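You operate a simulated robot arm through the tools that you are given. There is no shell and no other tool. Be economical: measure what you need, move in short steps, check, and stop when the job is done.

Carry out the task below with a simulated two-armed robot. There is one attempt and no reset: what you move stays moved.

Task
Take the green block from the tray on the cooler and put it on the bottom wall shelf. Take the purple rag and leave it on the upper shelf of the white cabinet. Put the white tub on the wood stool away on the second wall shelf from the bottom. Put the orange drink can from the bottom wall shelf on the third wall shelf from the bottom and the green drink can on the tray on the cooler. Fetch the black cover from the second wall shelf from the bottom and set it on the grey bench. Take the black box from the grey bench and leave it on the top of the blue cabinet. Take the black jar and put it in the round cover on the grey bench. Fetch the water bottle from the bottom wall shelf and stand it on the blue tray. Put the cork block on the top of the turntable. Take the rag on the tray on the cooler and put it away on the top tray of the grey cart. Any order will do. Set down upright: drink can, black jar, water bottle.

The check looks at the end state, three seconds after you hand in, the way a careful person would. Anything else that was tipped, shoved, dropped, spilled or broken makes it a failure. A push-on lid holds only when it is set on centred and level and pressed home; a screw cap is set on level and turned clockwise until tight.

Robot
Two 7-joint arms with two-finger parallel grippers on one trunk, on a base that drives. Base frame: it is fixed to the floor where the robot stands at the start and does not move with it; the origin is under the middle of the robot, x ahead of it, y to its left, z up; the surface under the hand at the start is at about z = 101.7. Units: cm, degrees, N and s.
The left shoulder is at the start at [7, 13, 125], the right one opposite. With the tool pointing down near the work surface each hand reaches from about 22 to 52 cm from the robot's upright axis, wherever it stands, measured 20 degrees to its own side. Places, roughly: black box [75, 100, 75]; black cover (10x7x3 cm) [60, -210, 110]; black jar (5x5x6 cm) [60, -110, 150]; blue tray (13x10x3 cm) [-90, -50, 80]; bottom wall shelf [70, -160, 80]; cork block (9x6x4 cm) [-90, -30, 80]; drink can [50, -225, 75]; green block (4x4x3 cm) [70, 0, 100]; grey bench [50, 140, 70]; purple rag (7x5x4 cm) [-630, 610, 90]; rag (10x7x3 cm) [60, 10, 100]; round cover (20x20x6 cm) [30, 160, 70]; second wall shelf [70, -160, 110]; third wall shelf [70, -140, 150]; top of the blue cabinet [-260, -190, 40]; top of the turntable [-160, 370, 90]; top tray of the grey cart [-110, -30, 80]; tray on the cooler [60, -10, 100]; upper shelf of the white cabinet [-620, 610, 40]; water bottle [50, -150, 75]; white tub [-550, 375, 50]. Payload 1.57 kg a hand.
The TCP of each hand is the grasp point between the finger pads, 3 cm short of the fingertips. In the tool frame z runs along the fingers and y along their closing line. The gripper opens to 8 cm. The fingers are 1.7 cm wide and 1.2 cm thick; the gripper's body (4 by 8.2 cm) begins 8 cm behind the TCP.
Orientation is that of the tool frame in the base frame, as [roll, pitch, yaw] about the fixed x, y, z axes, in that order (R = Rz(yaw) Ry(pitch) Rx(roll)). With the fingers straight down and closing along the base's y, the tool's x points along the base's -x, its y along +y and its z along -z.

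Tools
- The arms move only by the tool servo_tool. It takes "left_targets", "right_targets" or both (then of equal length, played together; a hand with none holds still); each is a list of rows, each a list of 7 numbers: the gripper command, from -1 (shut) to 1 (fully open), values between in proportion, then the shift along the tool's x, y, z in cm, then the turn, a rotation vector about the tool's x, y, z in degrees. In form: [[hand, tx, ty, tz, rx, ry, rz], ...]. A call has 1 to 12 rows; each row is the pose to reach, as a shift and turn from the pose commanded when the call began, along the tool's axes at that moment. Rows are played at 5 a second. More than 5 cm and 8.6 degrees between two rows, or a gripper value outside its range, and nothing of the call is played. Where a pose cannot be reached the arm comes as near as it can. A force on the tool above 40 N (or 10 N above the force at the start of the call, whichever is more), or a blocked arm, ends the call early, and 0.2 s more pass. Each finger travels about 10.8 cm/s and halts on what it meets, pressing with about 27 N; the grip force reading is that of the motor and also rises with nothing between the fingers. The clock runs only during rows and for 0.2 s after the last one: add rows that repeat a pose to give the fingers time. It gives the time, the measured TCP pose, the force on the tool (base axes), the opening and the grip force at its end, in the units of the frame above (readings bear some noise), with the torque about the TCP (base axes, N m) and any sound that the robot's microphone picked up.
- Cameras (640 x 400 px; columns grow to the right, rows downward): "scene" is now at [13.48, 0.68, 147.37]; the picture's right is [0.09, -1.00, -0.00], its down [-0.63, -0.06, -0.77] and it looks along [0.77, 0.07, -0.63] (base axes); focal length 214 px, centre (320, 200). "left" rides on the left gripper at [7.2, 0.7, -12.2] in its tool frame; the picture's right is [-0.09, 1.00, 0.00], its down [-0.84, -0.08, -0.54] and it looks along [-0.54, -0.05, 0.84] (tool axes); focal length 238 px, centre (320, 200). "right" rides on the right gripper at [7.2, -0.6, -12.2] in its tool frame; the picture's right is [0.09, 1.00, 0.00], its down [-0.84, 0.08, -0.54] and it looks along [-0.54, 0.05, 0.84] (tool axes); focal length 238 px, centre (320, 200).
- snapshot(camera): a new picture of that camera. The clock stands still meanwhile.
- raise_lower(by): slides the trunk up (or, below 0, down) by that many cm; the arms and the scene camera ride with it, the base frame stays. It gives what a move gives, with no picture.
- drive_base(legs): drives the robot by 1 to 6 legs, each [ahead, left, turn to the left] in cm, cm and degrees, along the robot's own axes; the way and the turn of a leg run together, so that a leg with both is an arc; at most 150 cm and 180 degrees a leg. The arms and the cameras ride along, it lands a little off, and it stops where it bumps. It gives what a move gives.
- pan_tilt(pan, tilt): turns the head with the scene camera to pan (to the left, within 86 degrees either way) and tilt (down, from -29 to 69), counted from straight ahead of the robot. It gives what a move gives.
- point_at(camera, pixels): for up to 12 pixels [column, row] of the newest picture of that camera ("zoom" is the newest enlarged one), the place [x, y, z] in the base frame of the surface seen there, good to about 0.2 cm. The clock stands still meanwhile.
- zoom(camera, box): a new picture of the part [left, top, right, bottom] of that camera's present view, enlarged. The clock stands still meanwhile.
- finish_job(): hands the job in; it is judged then, once.

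Keep the steps short. Do not move on a guess: measure, check each grasp and each placing, and mend mistakes. In all there are 364 turns and 308 pictures (those below and enlarged ones count). Leave the grippers open and the arms clear of the work at the hand-in unless told otherwise, and finish with a single line.

The tools are called after ">>>" as name(argument=value, ...) on one line, values as JSON. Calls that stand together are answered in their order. servo_tool: Moves the arms, as the interface text tells. Its arguments: {"type":"object","properties":{"left_targets":{"type":"array"},"right_targets":{"type":"array"}},"required":[]} The other tools are called the same way: raise_lower (by) slides the trunk up or down; drive_base (legs) drives the base; pan_tilt (pan, tilt) turns the head that bears the scene camera; snapshot (camera) takes a picture; point_at (camera, pixels) gives the place of the surface under pixels of a picture; zoom (camera, box) takes an enlarged picture of a part of a camera's view; finish_job () hands the job in.

At the start:

```text
t: 0.0
left_ee_pos: [29.91, 13.52, 134.7]
left_ee_rot: [-179.9, 0.1, -179.9]
left_wrist_force: [0.3, 0.2, -0.2]
left_moment: [0.05, -0.02, 0.0]
left_width: 8.0
left_finger_force: 0.1
right_ee_pos: [30.83, -11.49, 131.81]
right_ee_rot: [179.8, 0.0, 179.9]
right_wrist_force: [0.2, -0.1, -0.5]
right_moment: [-0.01, 0.02, -0.02]
right_width: 8.01
right_finger_force: 0.0
trunk travel left (down, up): [-88.8, 5.2]
robot x, y, heading: [-0.13, -0.03, -0.0]
head pan, tilt: [5.1, 39.2]
```

scene: 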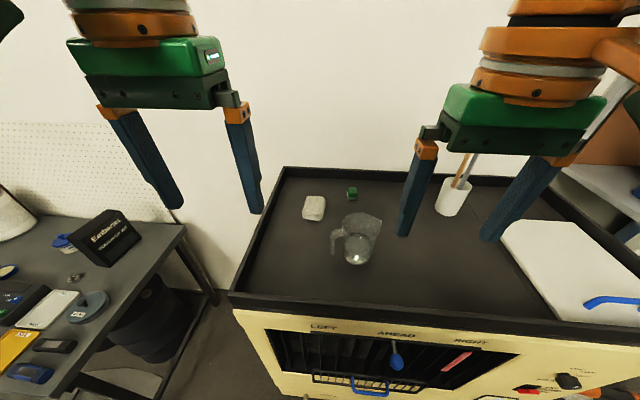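
right: 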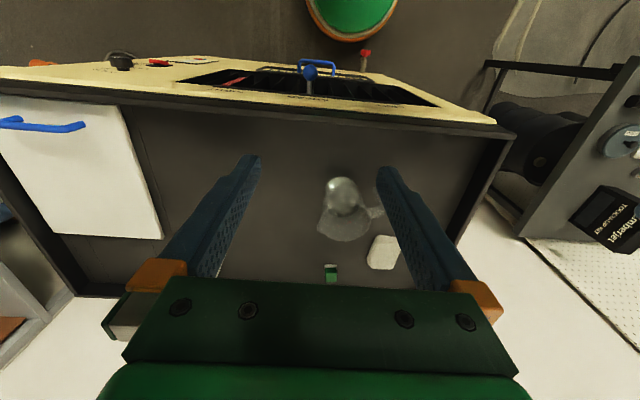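
left: 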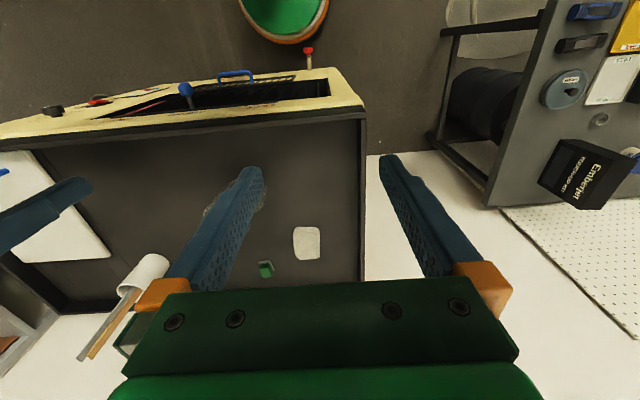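

I see the rag at (314,208) and the green block at (351,194) on the tray. I'll measure both, along with the tray floor and the jug.

>>> point_at(camera="scene", pixels=[[314, 208], [304, 217], [322, 218], [308, 199], [324, 199], [351, 194], [347, 199], [355, 200], [300, 260], [360, 225], [420, 270], [285, 172]])

>>> zoom(camera="scene", box=[260, 160, 420, 260])

```text
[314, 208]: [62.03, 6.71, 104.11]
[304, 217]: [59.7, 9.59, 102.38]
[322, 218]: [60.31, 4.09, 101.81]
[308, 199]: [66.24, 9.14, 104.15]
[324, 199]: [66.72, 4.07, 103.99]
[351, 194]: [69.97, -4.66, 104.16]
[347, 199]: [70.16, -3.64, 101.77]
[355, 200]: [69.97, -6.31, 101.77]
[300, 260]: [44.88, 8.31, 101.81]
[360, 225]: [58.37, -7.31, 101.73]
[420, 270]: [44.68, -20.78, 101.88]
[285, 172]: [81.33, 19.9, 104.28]
```

```text
4.00 times, centred on (340, 210) of scene
```

zoom: 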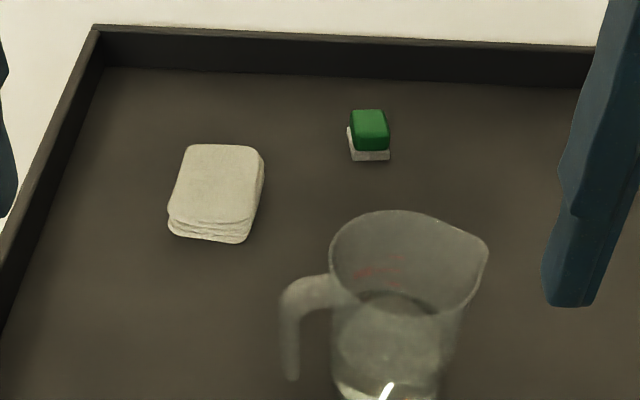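

I'll find out how near the cooler front is, then look around the room with the head.

>>> point_at(camera="scene", pixels=[[236, 292], [240, 312], [250, 345], [265, 390], [400, 310], [600, 335], [450, 198], [394, 358], [600, 270], [355, 265], [340, 240], [376, 225]])

>>> pan_tilt(pan=-70, tilt=25)

>>> snapshot(camera="scene")

>>> pan_tilt(pan=70, tilt=25)

>>> snapshot(camera="scene")

```text
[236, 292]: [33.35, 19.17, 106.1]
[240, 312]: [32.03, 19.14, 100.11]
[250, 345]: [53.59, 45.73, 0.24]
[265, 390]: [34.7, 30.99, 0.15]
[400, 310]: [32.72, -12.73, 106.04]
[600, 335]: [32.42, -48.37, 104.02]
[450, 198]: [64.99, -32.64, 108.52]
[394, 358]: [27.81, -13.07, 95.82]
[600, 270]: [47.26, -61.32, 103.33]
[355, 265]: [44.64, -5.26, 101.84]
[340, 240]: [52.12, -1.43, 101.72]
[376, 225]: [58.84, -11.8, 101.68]
```

```text
t: 1.5
left_ee_pos: [29.89, 13.36, 134.75]
left_ee_rot: [-179.9, 0.1, -179.9]
left_wrist_force: [-0.1, -0.8, 0.2]
left_moment: [0.0, -0.02, -0.02]
left_width: 7.99
left_finger_force: 0.0
right_ee_pos: [30.71, -11.5, 131.94]
right_ee_rot: [179.7, -0.1, 179.9]
right_wrist_force: [-0.2, -1.0, -0.3]
right_moment: [-0.01, 0.03, -0.02]
right_width: 7.98
right_finger_force: 0.1
trunk travel left (down, up): [-88.8, 5.2]
robot x, y, heading: [0.02, -0.11, 0.0]
head pan, tilt: [-70.0, 25.0]
```

```text
303 pictures are left
```

scene: 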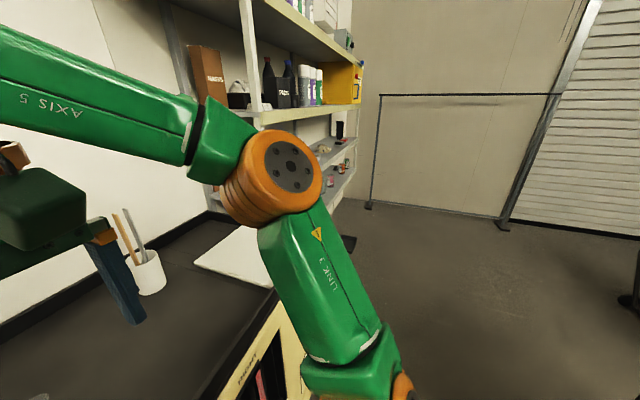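

```text
t: 3.7
left_ee_pos: [29.91, 13.52, 134.73]
left_ee_rot: [-179.9, 0.1, -179.9]
left_wrist_force: [-0.1, 0.6, 0.6]
left_moment: [-0.04, -0.02, 0.0]
left_width: 8.01
left_finger_force: 0.0
right_ee_pos: [30.79, -11.56, 131.96]
right_ee_rot: [179.8, -0.1, 179.9]
right_wrist_force: [0.3, 0.5, 0.7]
right_moment: [0.01, -0.01, -0.01]
right_width: 7.99
right_finger_force: 0.0
trunk travel left (down, up): [-88.8, 5.2]
robot x, y, heading: [0.16, -0.06, 0.1]
head pan, tilt: [70.0, 25.0]
```

```text
302 pictures are left
```

scene: 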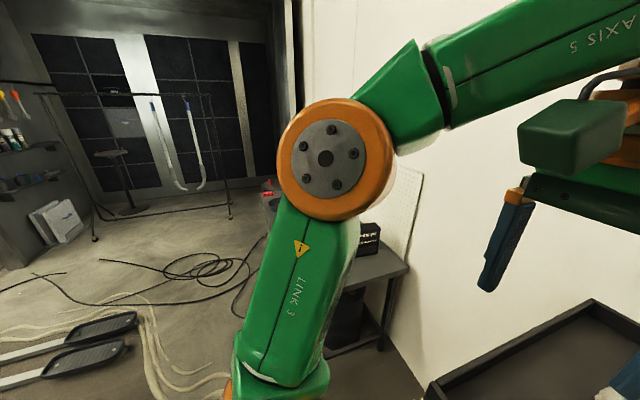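

To see how much room the base has in front of the cooler, I'll tilt the head fully down.

>>> pan_tilt(pan=30, tilt=69)

>>> snapshot(camera="scene")

>>> point_at(camera="scene", pixels=[[320, 200], [320, 300], [320, 380], [250, 300], [400, 300], [450, 250], [500, 200], [450, 330], [320, 260], [380, 350], [200, 200], [250, 380]])

```text
t: 4.8
left_ee_pos: [30.05, 13.44, 134.73]
left_ee_rot: [-179.9, 0.2, -179.9]
left_wrist_force: [-0.8, 0.4, 0.0]
left_moment: [-0.03, 0.0, 0.01]
left_width: 8.02
left_finger_force: 0.1
right_ee_pos: [30.63, -11.52, 131.96]
right_ee_rot: [179.8, 0.0, 179.9]
right_wrist_force: [1.0, 0.9, 0.0]
right_moment: [0.02, 0.01, -0.01]
right_width: 7.99
right_finger_force: 0.0
trunk travel left (down, up): [-88.8, 5.2]
robot x, y, heading: [-0.04, 0.44, 0.2]
head pan, tilt: [30.0, 68.8]
```

```text
301 pictures are left
```

scene: 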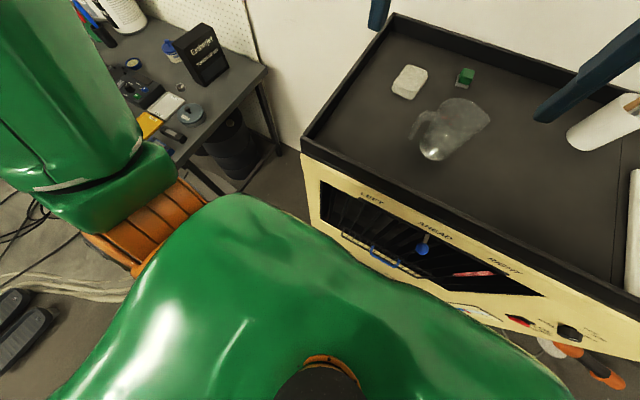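

```text
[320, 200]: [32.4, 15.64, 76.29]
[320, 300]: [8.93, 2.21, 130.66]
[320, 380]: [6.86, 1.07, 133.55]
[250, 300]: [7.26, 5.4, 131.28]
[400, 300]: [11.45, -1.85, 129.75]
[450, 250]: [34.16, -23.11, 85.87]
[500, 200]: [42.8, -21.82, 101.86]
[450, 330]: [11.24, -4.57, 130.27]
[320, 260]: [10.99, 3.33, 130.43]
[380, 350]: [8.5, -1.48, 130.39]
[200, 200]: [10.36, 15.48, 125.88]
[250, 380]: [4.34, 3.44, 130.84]
```

I can't see the base past the torso. Tilting the left hand backwards lets its camera see the foot of the robot.

>>> servo_tool(left_targets=[[1, 0, 0, 0, 0, 8.5, 0], [1, 0, 0, 0, 0, 17, 0], [1, 0, 0, 0, 0, 25.5, 0], [1, 0, 0, 0, 0, 34, 0], [1, 0, 0, 0, 0, 42.5, 0], [1, 0, 0, 0, 0, 51, 0], [1, 0, 0, 0, 0, 59.5, 0]])

>>> snapshot(camera="left")

```text
t: 6.4
left_ee_pos: [22.38, 6.59, 121.85]
left_ee_rot: [179.9, -58.9, -179.8]
left_wrist_force: [1.4, -1.5, -0.8]
left_moment: [0.01, 0.03, -0.05]
left_width: 8.0
left_finger_force: 0.1
left hand out of reach, approached as far as the arm can: row 1, 2, 3, 4, 5, 6, 7
right_ee_pos: [30.81, -11.68, 131.9]
right_ee_rot: [179.7, -0.1, 179.9]
right_wrist_force: [0.2, 0.2, -0.4]
right_moment: [0.07, 0.05, 0.0]
right_width: 7.98
right_finger_force: 0.0
trunk travel left (down, up): [-88.8, 5.2]
robot x, y, heading: [0.09, -0.42, 0.1]
head pan, tilt: [30.0, 68.8]
```

```text
300 pictures are left
```

left: 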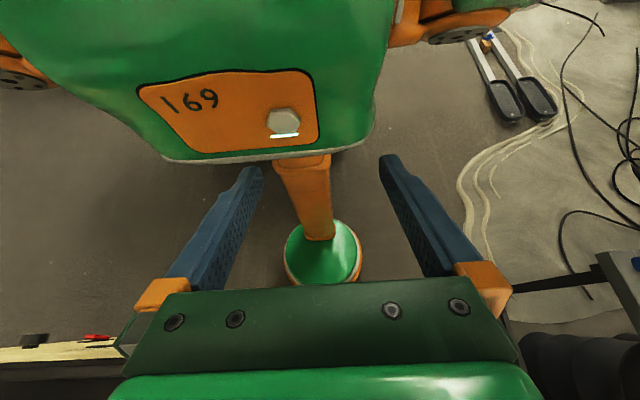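

The base is only a small round foot. I'll measure it.

>>> point_at(camera="left", pixels=[[322, 262], [290, 255], [355, 250], [322, 281], [320, 228], [30, 360], [600, 240], [315, 200], [300, 284], [345, 284]])

```text
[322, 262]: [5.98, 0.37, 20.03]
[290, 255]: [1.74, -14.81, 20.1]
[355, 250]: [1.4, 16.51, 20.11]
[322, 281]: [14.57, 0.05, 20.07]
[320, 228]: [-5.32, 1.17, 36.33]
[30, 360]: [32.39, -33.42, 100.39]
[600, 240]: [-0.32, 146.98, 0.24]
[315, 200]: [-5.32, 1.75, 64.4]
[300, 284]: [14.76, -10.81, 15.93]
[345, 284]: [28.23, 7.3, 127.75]
```

The foot is about 17 cm in radius and 20 cm high, so there's some room ahead. Next I'll measure the gap between the cooler and the bench, and the torso front.

>>> point_at(camera="scene", pixels=[[265, 66], [205, 140], [275, 130], [222, 190], [260, 170], [300, 150], [240, 155], [315, 215], [335, 228], [423, 245], [375, 245], [320, 30]])

>>> point_at(camera="left", pixels=[[220, 155], [300, 150], [220, 80], [300, 20], [150, 20], [370, 110]])

```text
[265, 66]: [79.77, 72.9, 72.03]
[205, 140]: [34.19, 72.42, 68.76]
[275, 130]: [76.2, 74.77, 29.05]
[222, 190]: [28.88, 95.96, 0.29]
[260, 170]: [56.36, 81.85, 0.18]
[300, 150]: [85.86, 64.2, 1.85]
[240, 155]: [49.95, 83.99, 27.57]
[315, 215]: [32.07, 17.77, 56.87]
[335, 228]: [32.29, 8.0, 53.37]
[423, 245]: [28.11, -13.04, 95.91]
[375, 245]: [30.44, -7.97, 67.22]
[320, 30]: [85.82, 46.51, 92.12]
```

```text
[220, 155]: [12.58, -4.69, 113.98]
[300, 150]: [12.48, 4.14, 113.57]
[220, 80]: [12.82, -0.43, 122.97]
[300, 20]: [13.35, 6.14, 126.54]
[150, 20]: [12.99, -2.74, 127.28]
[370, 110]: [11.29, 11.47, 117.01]
```

The gap is 52 cm and the front of the cooler is at x≈32, so driving 10 cm ahead is safe. I'll put the left hand back first, then drive and look again.

>>> servo_tool(left_targets=[[1, 0, 0, 0, 0, -8.5, 0], [1, 0, 0, 0, 0, -17, 0], [1, 0, 0, 0, 0, -25.5, 0], [1, 0, 0, 0, 0, -34, 0], [1, 0, 0, 0, 0, -42.5, 0], [1, 0, 0, 0, 0, -51, 0], [1, 0, 0, 0, 0, -59.5, 0]])

>>> drive_base(legs=[[10, 0, 0]])

>>> pan_tilt(pan=0, tilt=45)

>>> snapshot(camera="scene")

```text
t: 8.0
left_ee_pos: [22.15, 6.81, 121.85]
left_ee_rot: [-179.8, 0.2, -179.7]
left_wrist_force: [0.8, -0.1, 0.6]
left_moment: [-0.02, -0.02, 0.0]
left_width: 8.03
left_finger_force: 0.1
right_ee_pos: [30.68, -11.47, 131.94]
right_ee_rot: [179.8, 0.0, 179.9]
right_wrist_force: [0.2, -0.3, -0.1]
right_moment: [0.0, -0.04, 0.01]
right_width: 8.0
right_finger_force: 0.0
trunk travel left (down, up): [-88.8, 5.2]
robot x, y, heading: [-0.25, -0.26, 0.0]
head pan, tilt: [30.0, 68.8]
```

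```text
t: 9.4
left_ee_pos: [24.71, 7.18, 121.85]
left_ee_rot: [-180.0, 0.2, -172.3]
left_wrist_force: [0.5, 0.1, 0.1]
left_moment: [-0.02, -0.03, -0.01]
left_width: 8.04
left_finger_force: 0.0
right_ee_pos: [35.73, -9.75, 131.88]
right_ee_rot: [179.7, 0.0, -172.6]
right_wrist_force: [0.9, -0.4, 0.5]
right_moment: [0.02, 0.0, 0.0]
right_width: 7.99
right_finger_force: 0.1
trunk travel left (down, up): [-88.8, 5.2]
robot x, y, heading: [3.75, -2.29, 7.6]
head pan, tilt: [30.0, 68.8]
stopped in leg 1: the robot was blocked; the commanded pose is now the measured one
```

```text
t: 10.3
left_ee_pos: [24.75, 7.4, 121.81]
left_ee_rot: [-179.9, 0.2, -172.3]
left_wrist_force: [0.3, 0.8, -0.1]
left_moment: [0.01, -0.01, -0.02]
left_width: 7.98
left_finger_force: 0.2
right_ee_pos: [35.78, -9.65, 131.86]
right_ee_rot: [179.9, -0.1, -172.5]
right_wrist_force: [1.3, -0.1, 1.3]
right_moment: [0.01, 0.01, -0.01]
right_width: 7.99
right_finger_force: 0.2
trunk travel left (down, up): [-88.8, 5.2]
robot x, y, heading: [3.89, -2.45, 7.4]
head pan, tilt: [0.0, 45.0]
```

```text
299 pictures are left
```

scene: 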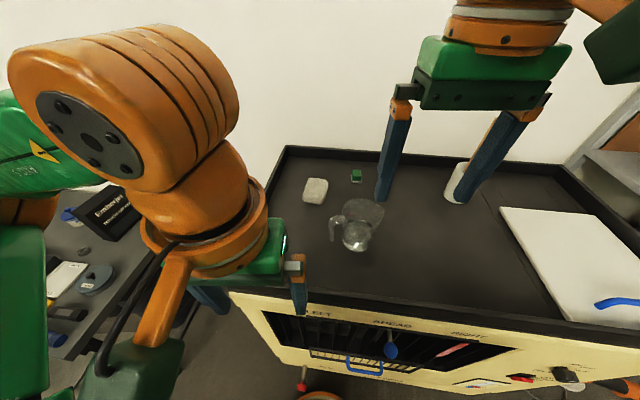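

The base was blocked after 4 cm and turned. Something red and orange stands at (305,385), so I'll enlarge it.

>>> zoom(camera="scene", box=[220, 300, 420, 400])

>>> point_at(camera="scene", pixels=[[301, 386], [303, 372], [320, 396], [340, 398], [365, 366], [388, 352], [455, 385], [300, 395], [630, 390]])

```text
3.20 times, centred on (320, 350) of scene
```

zoom: 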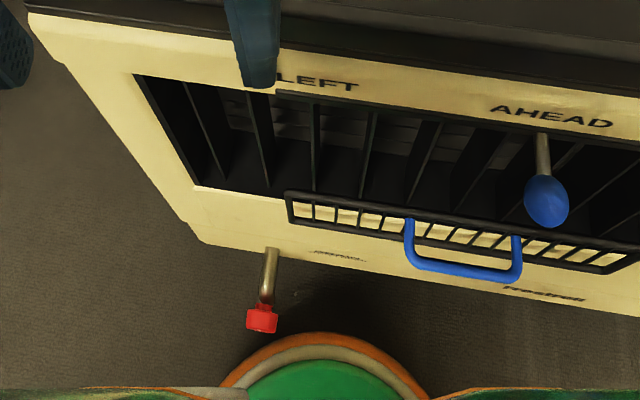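

```text
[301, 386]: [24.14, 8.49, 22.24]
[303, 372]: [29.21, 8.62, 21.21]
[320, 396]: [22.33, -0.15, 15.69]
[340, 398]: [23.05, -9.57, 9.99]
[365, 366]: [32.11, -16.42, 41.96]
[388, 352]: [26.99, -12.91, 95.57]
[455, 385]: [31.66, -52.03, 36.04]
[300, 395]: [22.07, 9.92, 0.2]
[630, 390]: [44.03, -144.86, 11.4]
```

A red tap sticks out at [24, 8.5, 22] and stopped the foot. I'll back off, straighten and shift right, then go ahead with the foot clear of the tap.

>>> drive_base(legs=[[-5, 0, -7.4], [0, -14, 0], [10.5, 0, 0]])

>>> snapshot(camera="scene")

```text
t: 13.0
left_ee_pos: [30.55, -9.89, 121.94]
left_ee_rot: [-179.8, 0.4, -179.8]
left_wrist_force: [-0.3, 0.2, 0.0]
left_moment: [-0.01, -0.02, -0.01]
left_width: 8.01
left_finger_force: 0.1
right_ee_pos: [39.15, -28.04, 132.06]
right_ee_rot: [179.8, 0.3, -179.9]
right_wrist_force: [-1.0, 0.0, 1.0]
right_moment: [-0.01, -0.06, 0.01]
right_width: 8.01
right_finger_force: 0.0
trunk travel left (down, up): [-88.8, 5.2]
robot x, y, heading: [9.1, -16.41, 0.3]
head pan, tilt: [0.0, 45.0]
```

```text
297 pictures are left
```

scene: 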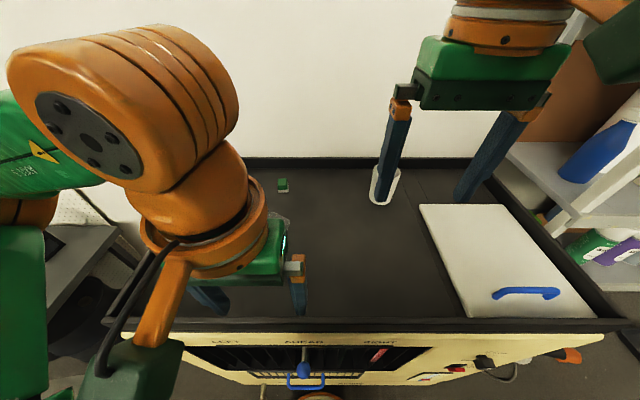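

The block is visible at (283,186), ahead of the left hand. I'll bring the left hand forward and a little up while tilting the fingers forward 25°, well above the jug.

>>> servo_tool(left_targets=[[1, -3, 0.8, -3, 0, -4, 0], [1, -7, 1.6, -4, 0, -8, 0], [1, -11, 2.4, -4, 0, -12, 0], [1, -15, 3.2, -4, 0, -16, 0], [1, -19, 4, -4, 0, -20, 0], [1, -23, 4.8, -4, 0, -25, 0], [1, -27, 5.2, -4, 0, -25, 0]])

>>> snapshot(camera="left")

>>> snapshot(camera="scene")

```text
t: 14.6
left_ee_pos: [58.41, -4.34, 125.71]
left_ee_rot: [179.9, 25.1, -179.8]
left_wrist_force: [-0.2, 0.3, -0.4]
left_moment: [0.01, 0.06, 0.02]
left_width: 7.98
left_finger_force: 0.1
right_ee_pos: [40.11, -28.18, 131.92]
right_ee_rot: [179.9, -0.2, -180.0]
right_wrist_force: [0.7, -0.5, 0.7]
right_moment: [0.01, -0.02, -0.02]
right_width: 7.98
right_finger_force: 0.1
trunk travel left (down, up): [-88.8, 5.2]
robot x, y, heading: [9.15, -16.49, 0.0]
head pan, tilt: [0.0, 45.0]
```

```text
296 pictures are left
```

left: 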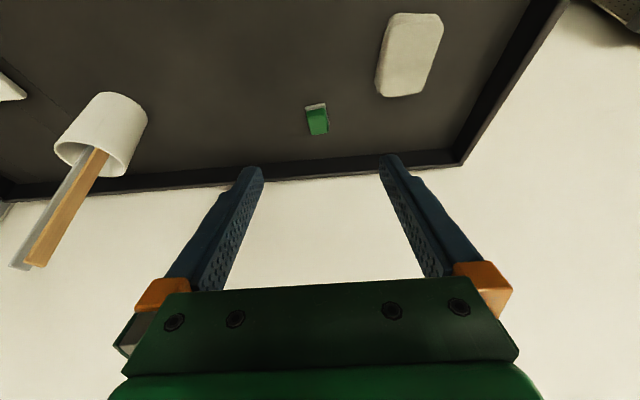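

```text
295 pictures are left
```

scene: 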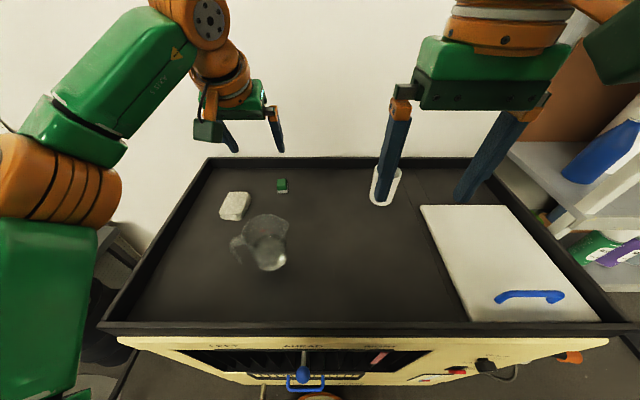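

>>> point_at(camera="left", pixels=[[308, 112], [327, 111], [312, 132], [328, 131], [317, 121], [410, 55]])

>>> zoom(camera="left", box=[280, 90, 360, 140])

>>> point_at(camera="scene", pixels=[[265, 222], [245, 222], [288, 222], [265, 262], [240, 240]])

```text
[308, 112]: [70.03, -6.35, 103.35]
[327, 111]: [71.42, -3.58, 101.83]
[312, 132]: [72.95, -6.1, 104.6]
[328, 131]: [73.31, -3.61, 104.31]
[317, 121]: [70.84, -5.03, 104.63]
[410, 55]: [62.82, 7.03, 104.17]
```

```text
8.00 times, centred on (320, 115) of left
```

zoom: 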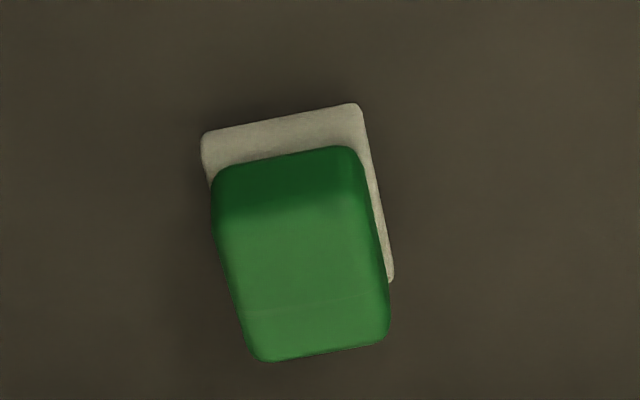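

```text
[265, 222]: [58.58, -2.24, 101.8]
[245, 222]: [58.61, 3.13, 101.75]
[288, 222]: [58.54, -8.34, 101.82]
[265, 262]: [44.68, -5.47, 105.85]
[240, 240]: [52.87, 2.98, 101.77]
```

The block spans z 101.8–104.6 and its centre is about (71.3, -4.8). I'll lower the open fingers over it with the tips just above the tray floor.

>>> servo_tool(left_targets=[[1, -2.2, -0.46, 4, 0, 0, 0], [1, -2.2, -0.46, 8.5, 0, 0, 0], [1, -2.2, -0.46, 13, 0, 0, 0], [1, -2.2, -0.46, 17, 0, 0, 0], [1, -2.2, -0.46, 20, 0, 0, 0], [1, -2.2, -0.46, 20, 0, 0, 0]])

>>> snapshot(camera="left")

```text
t: 16.0
left_ee_pos: [66.8, -4.56, 109.0]
left_ee_rot: [-179.9, 25.2, -179.7]
left_wrist_force: [0.1, 0.4, 1.0]
left_moment: [0.04, -0.04, -0.04]
left_width: 8.03
left_finger_force: 0.0
left hand out of reach, approached as far as the arm can: row 4, 5, 6
right_ee_pos: [39.93, -28.03, 131.89]
right_ee_rot: [179.8, -0.1, -179.9]
right_wrist_force: [0.0, -0.6, 0.3]
right_moment: [0.03, 0.02, -0.02]
right_width: 7.99
right_finger_force: 0.0
trunk travel left (down, up): [-88.8, 5.2]
robot x, y, heading: [9.27, -16.59, 0.4]
head pan, tilt: [0.0, 45.0]
```

```text
293 pictures are left
```

left: 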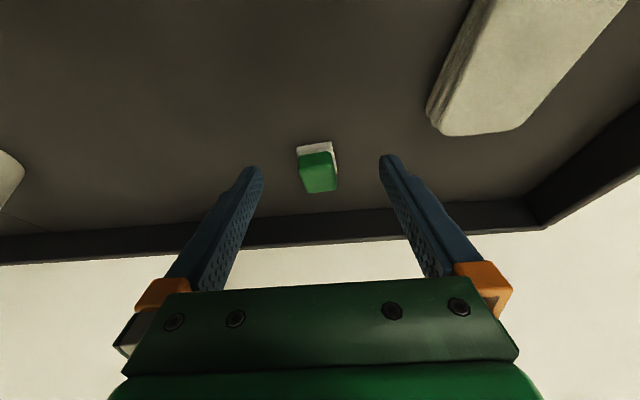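

It's out of reach at this tilt. Tilting the fingers 20° more brings the wrist back, and then I can go down to the block.

>>> servo_tool(left_targets=[[1, 0, -0.2, 0, 0, -7, 0], [1, 0, -0.25, 0, 0, -14, 0], [1, -0.2, -0.25, 1, 0, -20, 0], [1, -0.6, -0.25, 3, 0, -20, 0], [1, -0.97, -0.25, 4.9, 0, -20, 0], [1, -0.97, -0.25, 4.9, 0, -20, 0]])

>>> snapshot(camera="left")

```text
t: 16.8
left_ee_pos: [67.08, -4.57, 109.31]
left_ee_rot: [-179.6, 43.7, -179.2]
left_wrist_force: [0.9, 2.4, 12.1]
left_moment: [-0.12, 1.81, -0.26]
left_width: 8.05
left_finger_force: 0.0
right_ee_pos: [39.54, -28.06, 132.09]
right_ee_rot: [179.7, 0.1, -179.8]
right_wrist_force: [-0.7, -0.4, 0.3]
right_moment: [0.01, -0.02, 0.02]
right_width: 8.01
right_finger_force: 0.1
trunk travel left (down, up): [-88.8, 5.2]
robot x, y, heading: [9.18, -16.97, 0.1]
head pan, tilt: [0.0, 45.0]
stopped in row 3 (left hand): the force on the tool passed its limit at 70 N (the readings are from after the stop); the commanded pose is now the measured one
```

```text
292 pictures are left
```

left: 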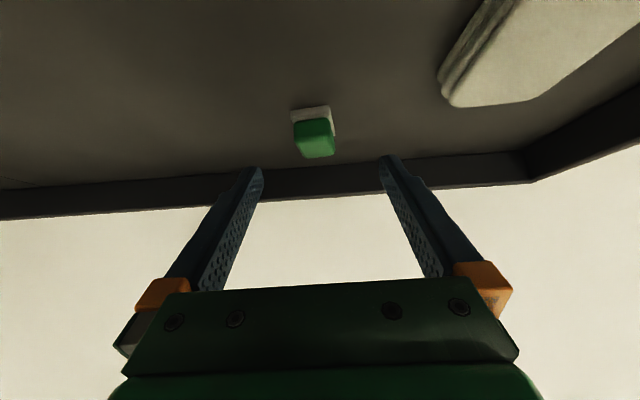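

Force on the hand: the camera under the tilted wrist probably touched the jug. I'll go straight back up and check the jug.

>>> servo_tool(left_targets=[[1, -1.5, 0, -1.5, 0, 0, 0], [1, -4, 0, -4, 0, 0, 0], [1, -6, 0, -6, 0, 0, 0]])

>>> snapshot(camera="scene")

>>> zoom(camera="scene", box=[180, 160, 340, 300])

```text
t: 17.6
left_ee_pos: [67.37, -4.74, 117.61]
left_ee_rot: [-179.5, 43.5, -179.2]
left_wrist_force: [-0.4, -0.7, -0.2]
left_moment: [-0.03, 0.0, 0.02]
left_width: 7.97
left_finger_force: 0.1
right_ee_pos: [39.89, -28.04, 131.88]
right_ee_rot: [179.8, 0.0, -179.8]
right_wrist_force: [0.0, 0.9, 0.0]
right_moment: [-0.04, -0.01, 0.02]
right_width: 8.01
right_finger_force: 0.1
trunk travel left (down, up): [-88.8, 5.2]
robot x, y, heading: [9.13, -16.58, -0.1]
head pan, tilt: [0.0, 45.0]
```

```text
291 pictures are left
```

scene: 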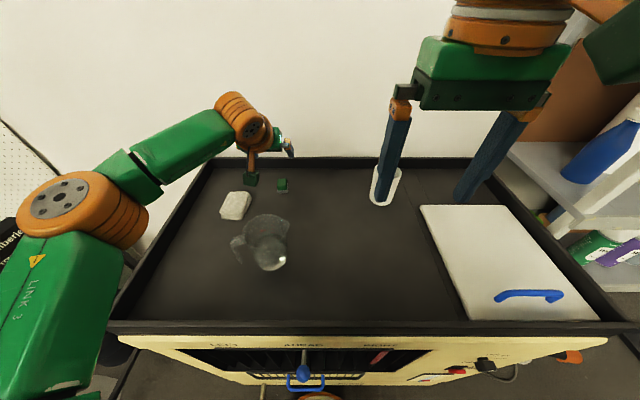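

```text
2.86 times, centred on (260, 230) of scene
```

zoom: 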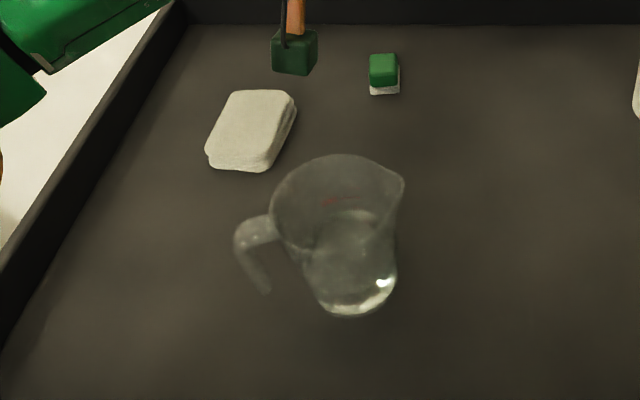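

The jug is still upright in its place, with its rim up to about x=54 and z≈111. I'll retract the left hand high, then turn the base 35° to the right. That brings the left shoulder forward so I can reach the block with less tilt.

>>> servo_tool(left_targets=[[1, -2.75, 0, -2.9, 0, 0, 0], [1, -5.5, 0, -5.8, 0, 0, 0], [1, -8.26, 0, -8.7, 0, 0, 0], [1, -5.6, 0, -12.4, 0, 7.2, 0], [1, -2.9, 0, -16.1, 0, 14.5, 0], [1, -0.2, 0, -19.8, 0, 21.8, 0], [1, 2.5, 0, -23.5, 0, 29, 0], [1, 5.2, 0, -27.2, 0, 36.2, 0], [1, 7.9, 0, -30.9, 0, 43.5, 0]])

>>> drive_base(legs=[[0, 0, -35]])

>>> snapshot(camera="scene")

```text
t: 19.6
left_ee_pos: [40.25, -4.85, 134.77]
left_ee_rot: [-179.7, 0.1, -179.4]
left_wrist_force: [-0.1, 0.4, 0.0]
left_moment: [0.0, -0.05, 0.02]
left_width: 7.97
left_finger_force: 0.0
left hand out of reach, approached as far as the arm can: row 4
right_ee_pos: [39.76, -28.05, 131.95]
right_ee_rot: [179.9, 0.1, -179.9]
right_wrist_force: [-0.8, 0.3, -0.1]
right_moment: [0.02, -0.03, -0.03]
right_width: 8.0
right_finger_force: 0.0
trunk travel left (down, up): [-88.8, 5.2]
robot x, y, heading: [8.89, -16.89, 0.1]
head pan, tilt: [0.0, 45.0]
```

```text
t: 21.6
left_ee_pos: [41.85, -24.84, 134.6]
left_ee_rot: [-179.8, 0.2, 145.5]
left_wrist_force: [0.4, -0.9, -0.1]
left_moment: [-0.02, 0.02, 0.02]
left_width: 8.01
left_finger_force: 0.0
right_ee_pos: [27.82, -43.61, 131.94]
right_ee_rot: [179.9, -0.1, 145.1]
right_wrist_force: [0.5, 0.0, -0.5]
right_moment: [0.02, -0.02, 0.01]
right_width: 8.01
right_finger_force: 0.1
trunk travel left (down, up): [-88.8, 5.2]
robot x, y, heading: [9.17, -16.52, -34.9]
head pan, tilt: [0.0, 45.0]
```

```text
289 pictures are left
```

scene: 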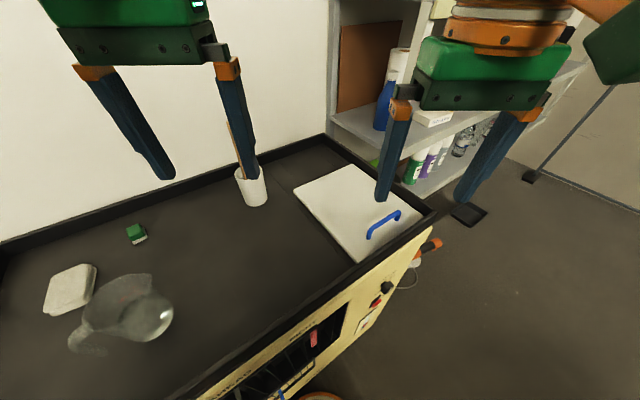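

Now I'll carry the left hand over the block while turning it back to face straight ahead, staying high.

>>> servo_tool(left_targets=[[1, -0.7, 4.3, 1.4, 0, 0, -6.5], [1, -1.4, 8.6, 2.8, 0, 0, -13], [1, -2.1, 12.9, 4.2, 0, 0, -19.5], [1, -2.9, 17.2, 5.6, 0, 0, -26], [1, -3.6, 21.5, 7, 0, 0, -32], [1, -4.36, 25.8, 8.6, 0, 0, -37.5]])

>>> servo_tool(left_targets=[[1, 0, 0, 0, 0, -8, 0], [1, 0, 0, 0, 0, -16, 0], [1, 0, 0, 0, 0, -25, 0]])

>>> snapshot(camera="left")

```text
t: 23.0
left_ee_pos: [59.98, -5.93, 125.73]
left_ee_rot: [-179.7, -0.2, -176.9]
left_wrist_force: [0.1, 0.3, -0.4]
left_moment: [-0.05, 0.02, 0.04]
left_width: 8.03
left_finger_force: 0.1
right_ee_pos: [28.01, -43.52, 131.94]
right_ee_rot: [179.9, -0.1, 145.1]
right_wrist_force: [0.6, 0.3, -0.3]
right_moment: [-0.02, 0.0, -0.06]
right_width: 7.98
right_finger_force: 0.1
trunk travel left (down, up): [-88.8, 5.2]
robot x, y, heading: [8.99, -16.6, -34.9]
head pan, tilt: [0.0, 45.0]
```

```text
refused: row 3 steps farther than a row can; nothing moved
```

```text
288 pictures are left
```

left: 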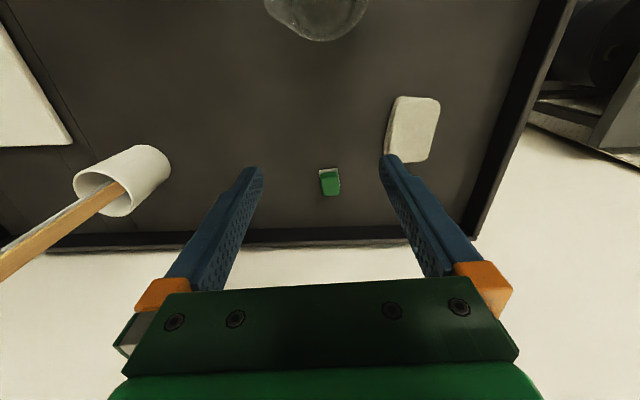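

The reach is good. I'll tilt 20°, move over the block, and stop above it to check.

>>> servo_tool(left_targets=[[1, -3.5, 0.2, 2, 0, -7, 0], [1, -7, 0.4, 4, 0, -14, 0], [1, -10.64, 0.55, 7, 0, -20, 0], [1, -10.64, 0.55, 11, 0, -20, 0], [1, -10.64, 0.55, 14, 0, -20, 0], [1, -10.64, 0.55, 14, 0, -20, 0]])

>>> snapshot(camera="left")

```text
t: 24.4
left_ee_pos: [70.42, -5.14, 111.82]
left_ee_rot: [-179.7, 19.9, -176.9]
left_wrist_force: [1.3, 0.0, 0.0]
left_moment: [0.0, 0.01, -0.02]
left_width: 7.99
left_finger_force: 0.0
right_ee_pos: [27.95, -43.73, 131.94]
right_ee_rot: [179.8, -0.1, 145.1]
right_wrist_force: [-0.5, -0.4, -0.1]
right_moment: [0.0, 0.0, 0.0]
right_width: 8.03
right_finger_force: 0.1
trunk travel left (down, up): [-88.8, 5.2]
robot x, y, heading: [8.89, -16.43, -34.9]
head pan, tilt: [0.0, 45.0]
```

```text
287 pictures are left
```

left: 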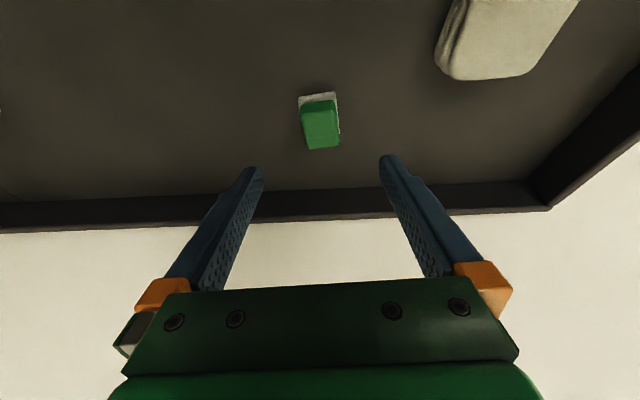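

The hand reaches and is centred. I'll go straight down 6.5 cm and close on the block.

>>> servo_tool(left_targets=[[1, 1.1, 0.2, 3.1, 0, 0, 0], [1, 2.05, 0.25, 6.2, 0, 0, 0], [1, 2.05, 0.25, 6.2, 0, 0, 0], [0, 2.05, 0.25, 6.2, 0, 0, 0], [-0.6, 2.05, 0.25, 6.2, 0, 0, 0], [-1, 2.05, 0.25, 6.2, 0, 0, 0], [-1, 2.05, 0.25, 6.2, 0, 0, 0]])

>>> snapshot(camera="left")

```text
t: 26.0
left_ee_pos: [70.5, -4.95, 105.34]
left_ee_rot: [-179.7, 19.9, -176.9]
left_wrist_force: [-0.3, 0.1, 0.1]
left_moment: [0.01, -0.04, 0.02]
left_width: 3.05
left_finger_force: 27.2
right_ee_pos: [27.92, -43.65, 131.88]
right_ee_rot: [179.8, -0.1, 145.1]
right_wrist_force: [0.1, -0.2, 0.1]
right_moment: [0.02, 0.03, 0.0]
right_width: 8.01
right_finger_force: 0.1
trunk travel left (down, up): [-88.8, 5.2]
robot x, y, heading: [9.28, -16.75, -34.6]
head pan, tilt: [0.0, 45.0]
```

```text
286 pictures are left
```

left: 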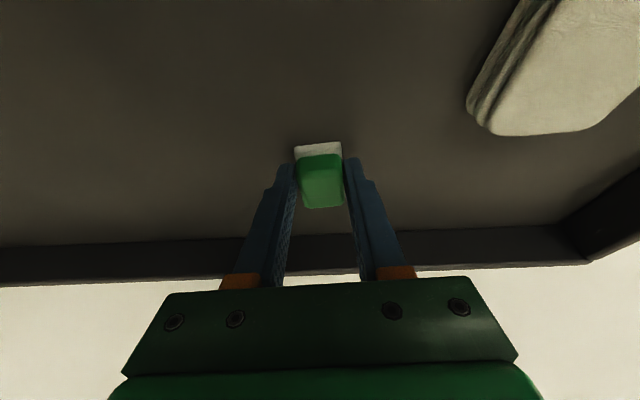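

The block is held (3.05 cm). I'll lift it straight up.

>>> servo_tool(left_targets=[[-1, -1.4, 0, -3.8, 0, 0, 0], [-1, -2.8, 0, -7.7, 0, 0, 0], [-1, -4.2, 0, -11.5, 0, 0, 0], [-1, -5.6, 0, -15.4, 0, 0, 0], [-1, -2, 0, -18, 0, 7, 0], [-1, 1.5, 0, -20, 0, 14, 0], [-1, 5.5, 0, -22, 0, 20, 0]])

>>> snapshot(camera="left")

```text
t: 27.6
left_ee_pos: [57.7, -5.42, 124.16]
left_ee_rot: [-179.7, -0.2, -176.9]
left_wrist_force: [0.3, 0.4, -0.4]
left_moment: [0.03, -0.06, 0.02]
left_width: 3.05
left_finger_force: 27.5
right_ee_pos: [27.75, -43.54, 131.92]
right_ee_rot: [179.7, 0.0, 145.1]
right_wrist_force: [-0.1, 0.6, 0.2]
right_moment: [0.0, 0.0, 0.03]
right_width: 7.99
right_finger_force: 0.1
trunk travel left (down, up): [-88.8, 5.2]
robot x, y, heading: [8.93, -16.44, -34.7]
head pan, tilt: [0.0, 45.0]
```

```text
285 pictures are left
```

left: 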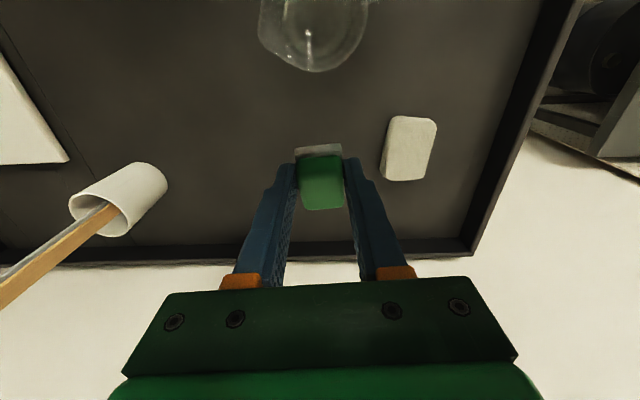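

Next I'll pull the left hand back to a carrying pose near the robot, turning it back in line.

>>> servo_tool(left_targets=[[-1, 2.8, -3, -2, 0, 0, 6.3], [-1, 5.7, -6, -4, 0, 0, 12.6], [-1, 8.5, -9, -6, 0, 0, 19], [-1, 11.4, -12, -8, 0, 0, 25.3], [-1, 14.2, -15, -9, 0, 0, 31.6], [-1, 17, -18, -10, 0, 0, 37.5]])

>>> drive_base(legs=[[-30, 0, 0], [0, 0, -10]])

>>> pan_tilt(pan=0, tilt=25)

>>> snapshot(camera="scene")

```text
t: 29.0
left_ee_pos: [41.71, -24.64, 134.32]
left_ee_rot: [-179.7, 0.1, 145.5]
left_wrist_force: [-0.1, 0.1, 0.7]
left_moment: [0.05, 0.01, 0.01]
left_width: 3.04
left_finger_force: 26.8
right_ee_pos: [27.7, -43.85, 131.87]
right_ee_rot: [179.7, -0.1, 145.0]
right_wrist_force: [0.4, 0.4, 0.0]
right_moment: [0.0, -0.04, 0.01]
right_width: 7.99
right_finger_force: 0.2
trunk travel left (down, up): [-88.8, 5.2]
robot x, y, heading: [9.21, -17.01, -34.9]
head pan, tilt: [0.0, 45.0]
```

```text
t: 31.8
left_ee_pos: [16.04, -12.96, 134.28]
left_ee_rot: [-179.5, 0.0, 135.3]
left_wrist_force: [0.4, 0.2, 0.3]
left_moment: [0.01, 0.01, -0.02]
left_width: 3.04
left_finger_force: 27.3
right_ee_pos: [-1.43, -29.36, 131.95]
right_ee_rot: [179.9, -0.1, 134.8]
right_wrist_force: [0.5, -1.1, -0.1]
right_moment: [-0.03, 0.04, -0.01]
right_width: 8.02
right_finger_force: 0.0
trunk travel left (down, up): [-88.8, 5.2]
robot x, y, heading: [-14.91, 0.03, -44.8]
head pan, tilt: [0.0, 45.0]
```

```text
t: 32.6
left_ee_pos: [15.65, -12.91, 134.26]
left_ee_rot: [-179.8, 0.1, 135.3]
left_wrist_force: [-0.5, -0.8, 0.1]
left_moment: [-0.01, -0.01, -0.01]
left_width: 3.05
left_finger_force: 27.6
right_ee_pos: [-1.67, -29.43, 131.92]
right_ee_rot: [179.8, -0.1, 134.9]
right_wrist_force: [0.0, 0.4, -0.2]
right_moment: [0.03, 0.0, -0.02]
right_width: 8.0
right_finger_force: 0.0
trunk travel left (down, up): [-88.8, 5.2]
robot x, y, heading: [-15.46, 0.38, -45.3]
head pan, tilt: [0.0, 25.0]
```

```text
284 pictures are left
```

scene: 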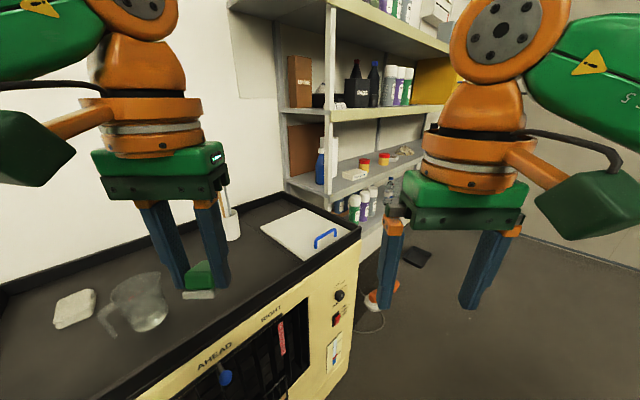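

The block is still held. The wall shelves stand to the right. I'll face ahead again and drive sideways to stand in front of them, at a distance.

>>> drive_base(legs=[[0, 0, 45], [0, -80, 0], [0, -80, 0]])

>>> pan_tilt(pan=0, tilt=25)

>>> snapshot(camera="scene")

```text
t: 42.9
left_ee_pos: [16.32, -147.51, 134.34]
left_ee_rot: [-179.6, 0.1, -179.1]
left_wrist_force: [0.3, 0.1, -0.3]
left_moment: [-0.04, 0.01, 0.03]
left_width: 3.04
left_finger_force: 27.2
right_ee_pos: [15.97, -171.52, 131.93]
right_ee_rot: [179.9, -0.1, -179.6]
right_wrist_force: [-0.7, 0.5, 0.3]
right_moment: [0.02, 0.03, 0.01]
right_width: 8.0
right_finger_force: 0.0
trunk travel left (down, up): [-88.8, 5.2]
robot x, y, heading: [-14.75, -160.49, 0.5]
head pan, tilt: [0.0, 25.0]
```

```text
t: 43.5
left_ee_pos: [16.44, -147.71, 134.32]
left_ee_rot: [-179.7, 0.1, -179.1]
left_wrist_force: [-0.3, -0.5, 0.0]
left_moment: [0.01, -0.01, -0.01]
left_width: 3.02
left_finger_force: 26.5
right_ee_pos: [16.02, -171.67, 131.9]
right_ee_rot: [179.8, -0.1, -179.6]
right_wrist_force: [0.3, 0.1, 0.4]
right_moment: [0.01, -0.01, 0.02]
right_width: 7.99
right_finger_force: 0.1
trunk travel left (down, up): [-88.8, 5.2]
robot x, y, heading: [-15.04, -160.52, 0.5]
head pan, tilt: [0.0, 25.0]
```

```text
283 pictures are left
```

scene: 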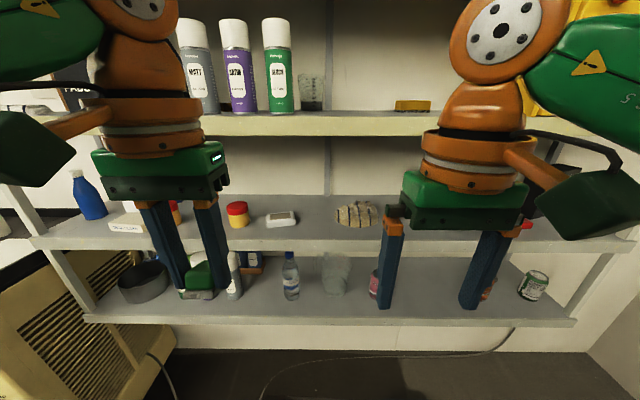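

I'll measure the shelf edges and the items: bottle (290,280), green can (533,285), the things behind the right fingers, and the free spots.

>>> point_at(camera="scene", pixels=[[250, 310], [250, 320], [320, 240], [320, 249], [320, 118], [290, 290], [533, 288], [375, 285], [413, 105], [240, 290], [400, 225], [480, 240]])

>>> zoom(camera="scene", box=[200, 180, 600, 340])

```text
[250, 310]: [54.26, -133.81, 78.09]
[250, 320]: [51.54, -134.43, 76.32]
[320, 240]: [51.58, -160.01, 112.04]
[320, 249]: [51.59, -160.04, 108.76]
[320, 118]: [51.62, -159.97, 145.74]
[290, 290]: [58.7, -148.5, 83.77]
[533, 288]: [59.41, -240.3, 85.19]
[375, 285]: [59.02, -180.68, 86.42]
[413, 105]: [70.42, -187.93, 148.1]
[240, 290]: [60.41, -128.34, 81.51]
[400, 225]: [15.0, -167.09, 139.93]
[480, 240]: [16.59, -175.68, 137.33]
```

```text
1.60 times, centred on (400, 260) of scene
```

zoom: 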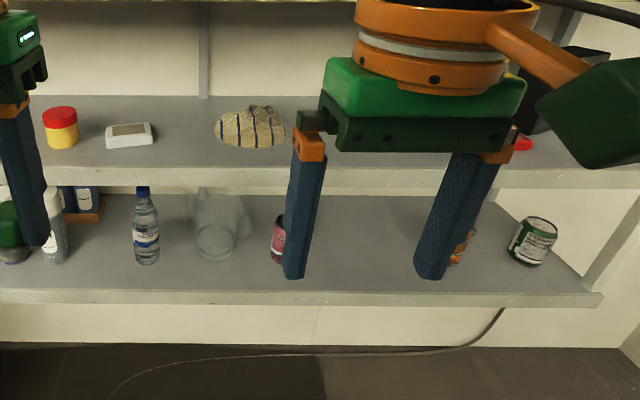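

Shelf tops are at z≈78, 112.5 and 147, with the front edge at x=51.5. I'll lower the trunk 30 cm to work on the bottom shelf and look again.

>>> raise_lower(by=-30)

>>> pan_tilt(pan=0, tilt=20)

>>> snapshot(camera="scene")

```text
t: 46.5
left_ee_pos: [16.34, -147.75, 104.28]
left_ee_rot: [-179.8, 0.1, -179.1]
left_wrist_force: [-0.3, 0.8, 0.1]
left_moment: [-0.02, -0.03, 0.04]
left_width: 3.02
left_finger_force: 27.2
right_ee_pos: [16.0, -171.6, 101.88]
right_ee_rot: [179.8, -0.1, -179.5]
right_wrist_force: [-0.6, -0.1, -0.4]
right_moment: [-0.01, -0.01, 0.01]
right_width: 7.99
right_finger_force: 0.0
trunk travel left (down, up): [-58.8, 35.2]
robot x, y, heading: [-14.96, -160.49, 0.7]
head pan, tilt: [0.0, 25.0]
```

```text
t: 47.1
left_ee_pos: [16.38, -147.86, 104.3]
left_ee_rot: [-179.6, 0.1, -179.1]
left_wrist_force: [0.0, -0.1, 0.8]
left_moment: [0.01, 0.0, 0.03]
left_width: 3.03
left_finger_force: 27.1
right_ee_pos: [15.99, -171.73, 101.87]
right_ee_rot: [179.7, -0.1, -179.6]
right_wrist_force: [-0.1, 0.6, 1.1]
right_moment: [0.01, -0.01, 0.02]
right_width: 7.98
right_finger_force: 0.1
trunk travel left (down, up): [-58.8, 35.2]
robot x, y, heading: [-15.09, -160.32, 0.7]
head pan, tilt: [0.0, 20.0]
```

```text
281 pictures are left
```

scene: 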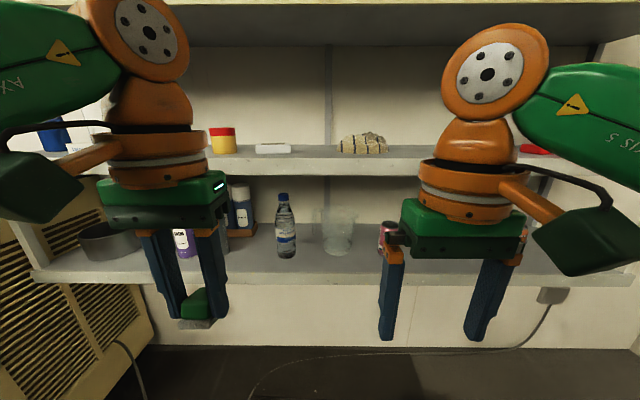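

I'll look to the right to check the space at the shelf's right end before driving there.

>>> pan_tilt(pan=-60, tilt=20)

>>> snapshot(camera="scene")

>>> point_at(camera="scene", pixels=[[160, 250], [330, 250], [500, 250], [250, 380], [500, 380], [120, 200]])

```text
t: 48.4
left_ee_pos: [16.35, -147.73, 104.17]
left_ee_rot: [-179.8, 0.1, -179.1]
left_wrist_force: [-0.7, 0.0, -0.3]
left_moment: [0.04, 0.02, 0.02]
left_width: 3.06
left_finger_force: 27.0
right_ee_pos: [15.94, -171.71, 101.82]
right_ee_rot: [179.8, -0.1, -179.5]
right_wrist_force: [-0.2, -0.5, -0.2]
right_moment: [0.0, 0.01, 0.03]
right_width: 8.02
right_finger_force: 0.0
trunk travel left (down, up): [-58.8, 35.2]
robot x, y, heading: [-14.88, -160.52, 0.5]
head pan, tilt: [-60.0, 20.0]
```

```text
280 pictures are left
```

scene: 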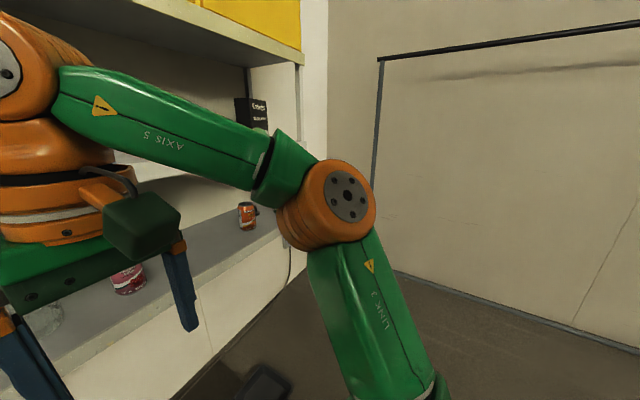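

```text
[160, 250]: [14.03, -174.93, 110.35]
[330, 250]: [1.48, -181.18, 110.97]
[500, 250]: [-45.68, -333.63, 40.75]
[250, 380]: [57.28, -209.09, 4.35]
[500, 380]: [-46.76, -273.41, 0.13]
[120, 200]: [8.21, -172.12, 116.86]
```

The right side is open. I'll drive 42 cm right and 22 cm ahead.

>>> drive_base(legs=[[0, -42, -0.6], [22, 0, 0]])

>>> pan_tilt(pan=0, tilt=30)

>>> snapshot(camera="scene")

>>> snapshot(camera="right")

```text
t: 52.3
left_ee_pos: [39.12, -190.46, 104.44]
left_ee_rot: [-179.7, 0.2, -179.9]
left_wrist_force: [-0.4, -0.2, 1.6]
left_moment: [-0.01, 0.01, 0.02]
left_width: 3.03
left_finger_force: 26.9
right_ee_pos: [38.31, -214.24, 101.85]
right_ee_rot: [179.8, 0.0, 179.8]
right_wrist_force: [-0.1, 0.4, -0.9]
right_moment: [-0.01, 0.01, 0.0]
right_width: 8.01
right_finger_force: 0.0
trunk travel left (down, up): [-58.8, 35.2]
robot x, y, heading: [7.44, -202.58, -0.1]
head pan, tilt: [-60.0, 20.0]
```

```text
t: 53.6
left_ee_pos: [39.05, -190.48, 104.31]
left_ee_rot: [-179.6, 0.0, -179.9]
left_wrist_force: [-0.4, -0.4, -1.5]
left_moment: [-0.03, -0.01, -0.03]
left_width: 3.03
left_finger_force: 26.9
right_ee_pos: [38.44, -214.38, 101.9]
right_ee_rot: [179.7, -0.1, 179.7]
right_wrist_force: [-0.5, 0.0, 0.3]
right_moment: [0.0, -0.01, 0.02]
right_width: 8.01
right_finger_force: 0.0
trunk travel left (down, up): [-58.8, 35.2]
robot x, y, heading: [7.75, -203.0, 0.1]
head pan, tilt: [0.0, 30.0]
```

```text
279 pictures are left
```

scene: 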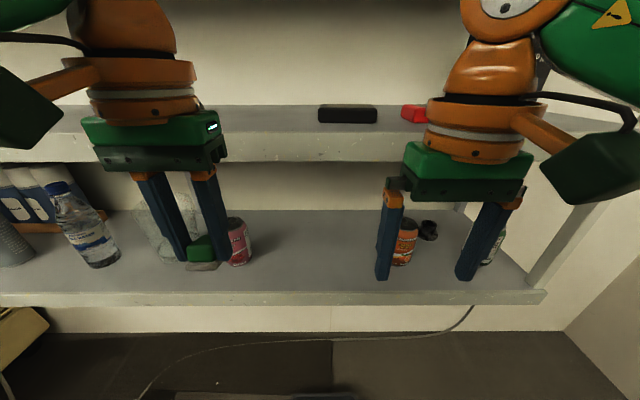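

```text
278 pictures are left
```

right: 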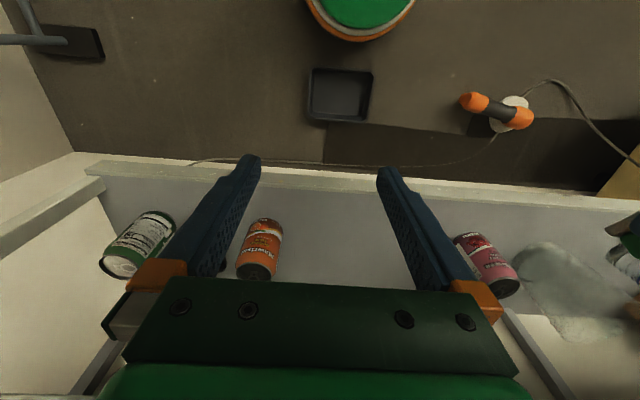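

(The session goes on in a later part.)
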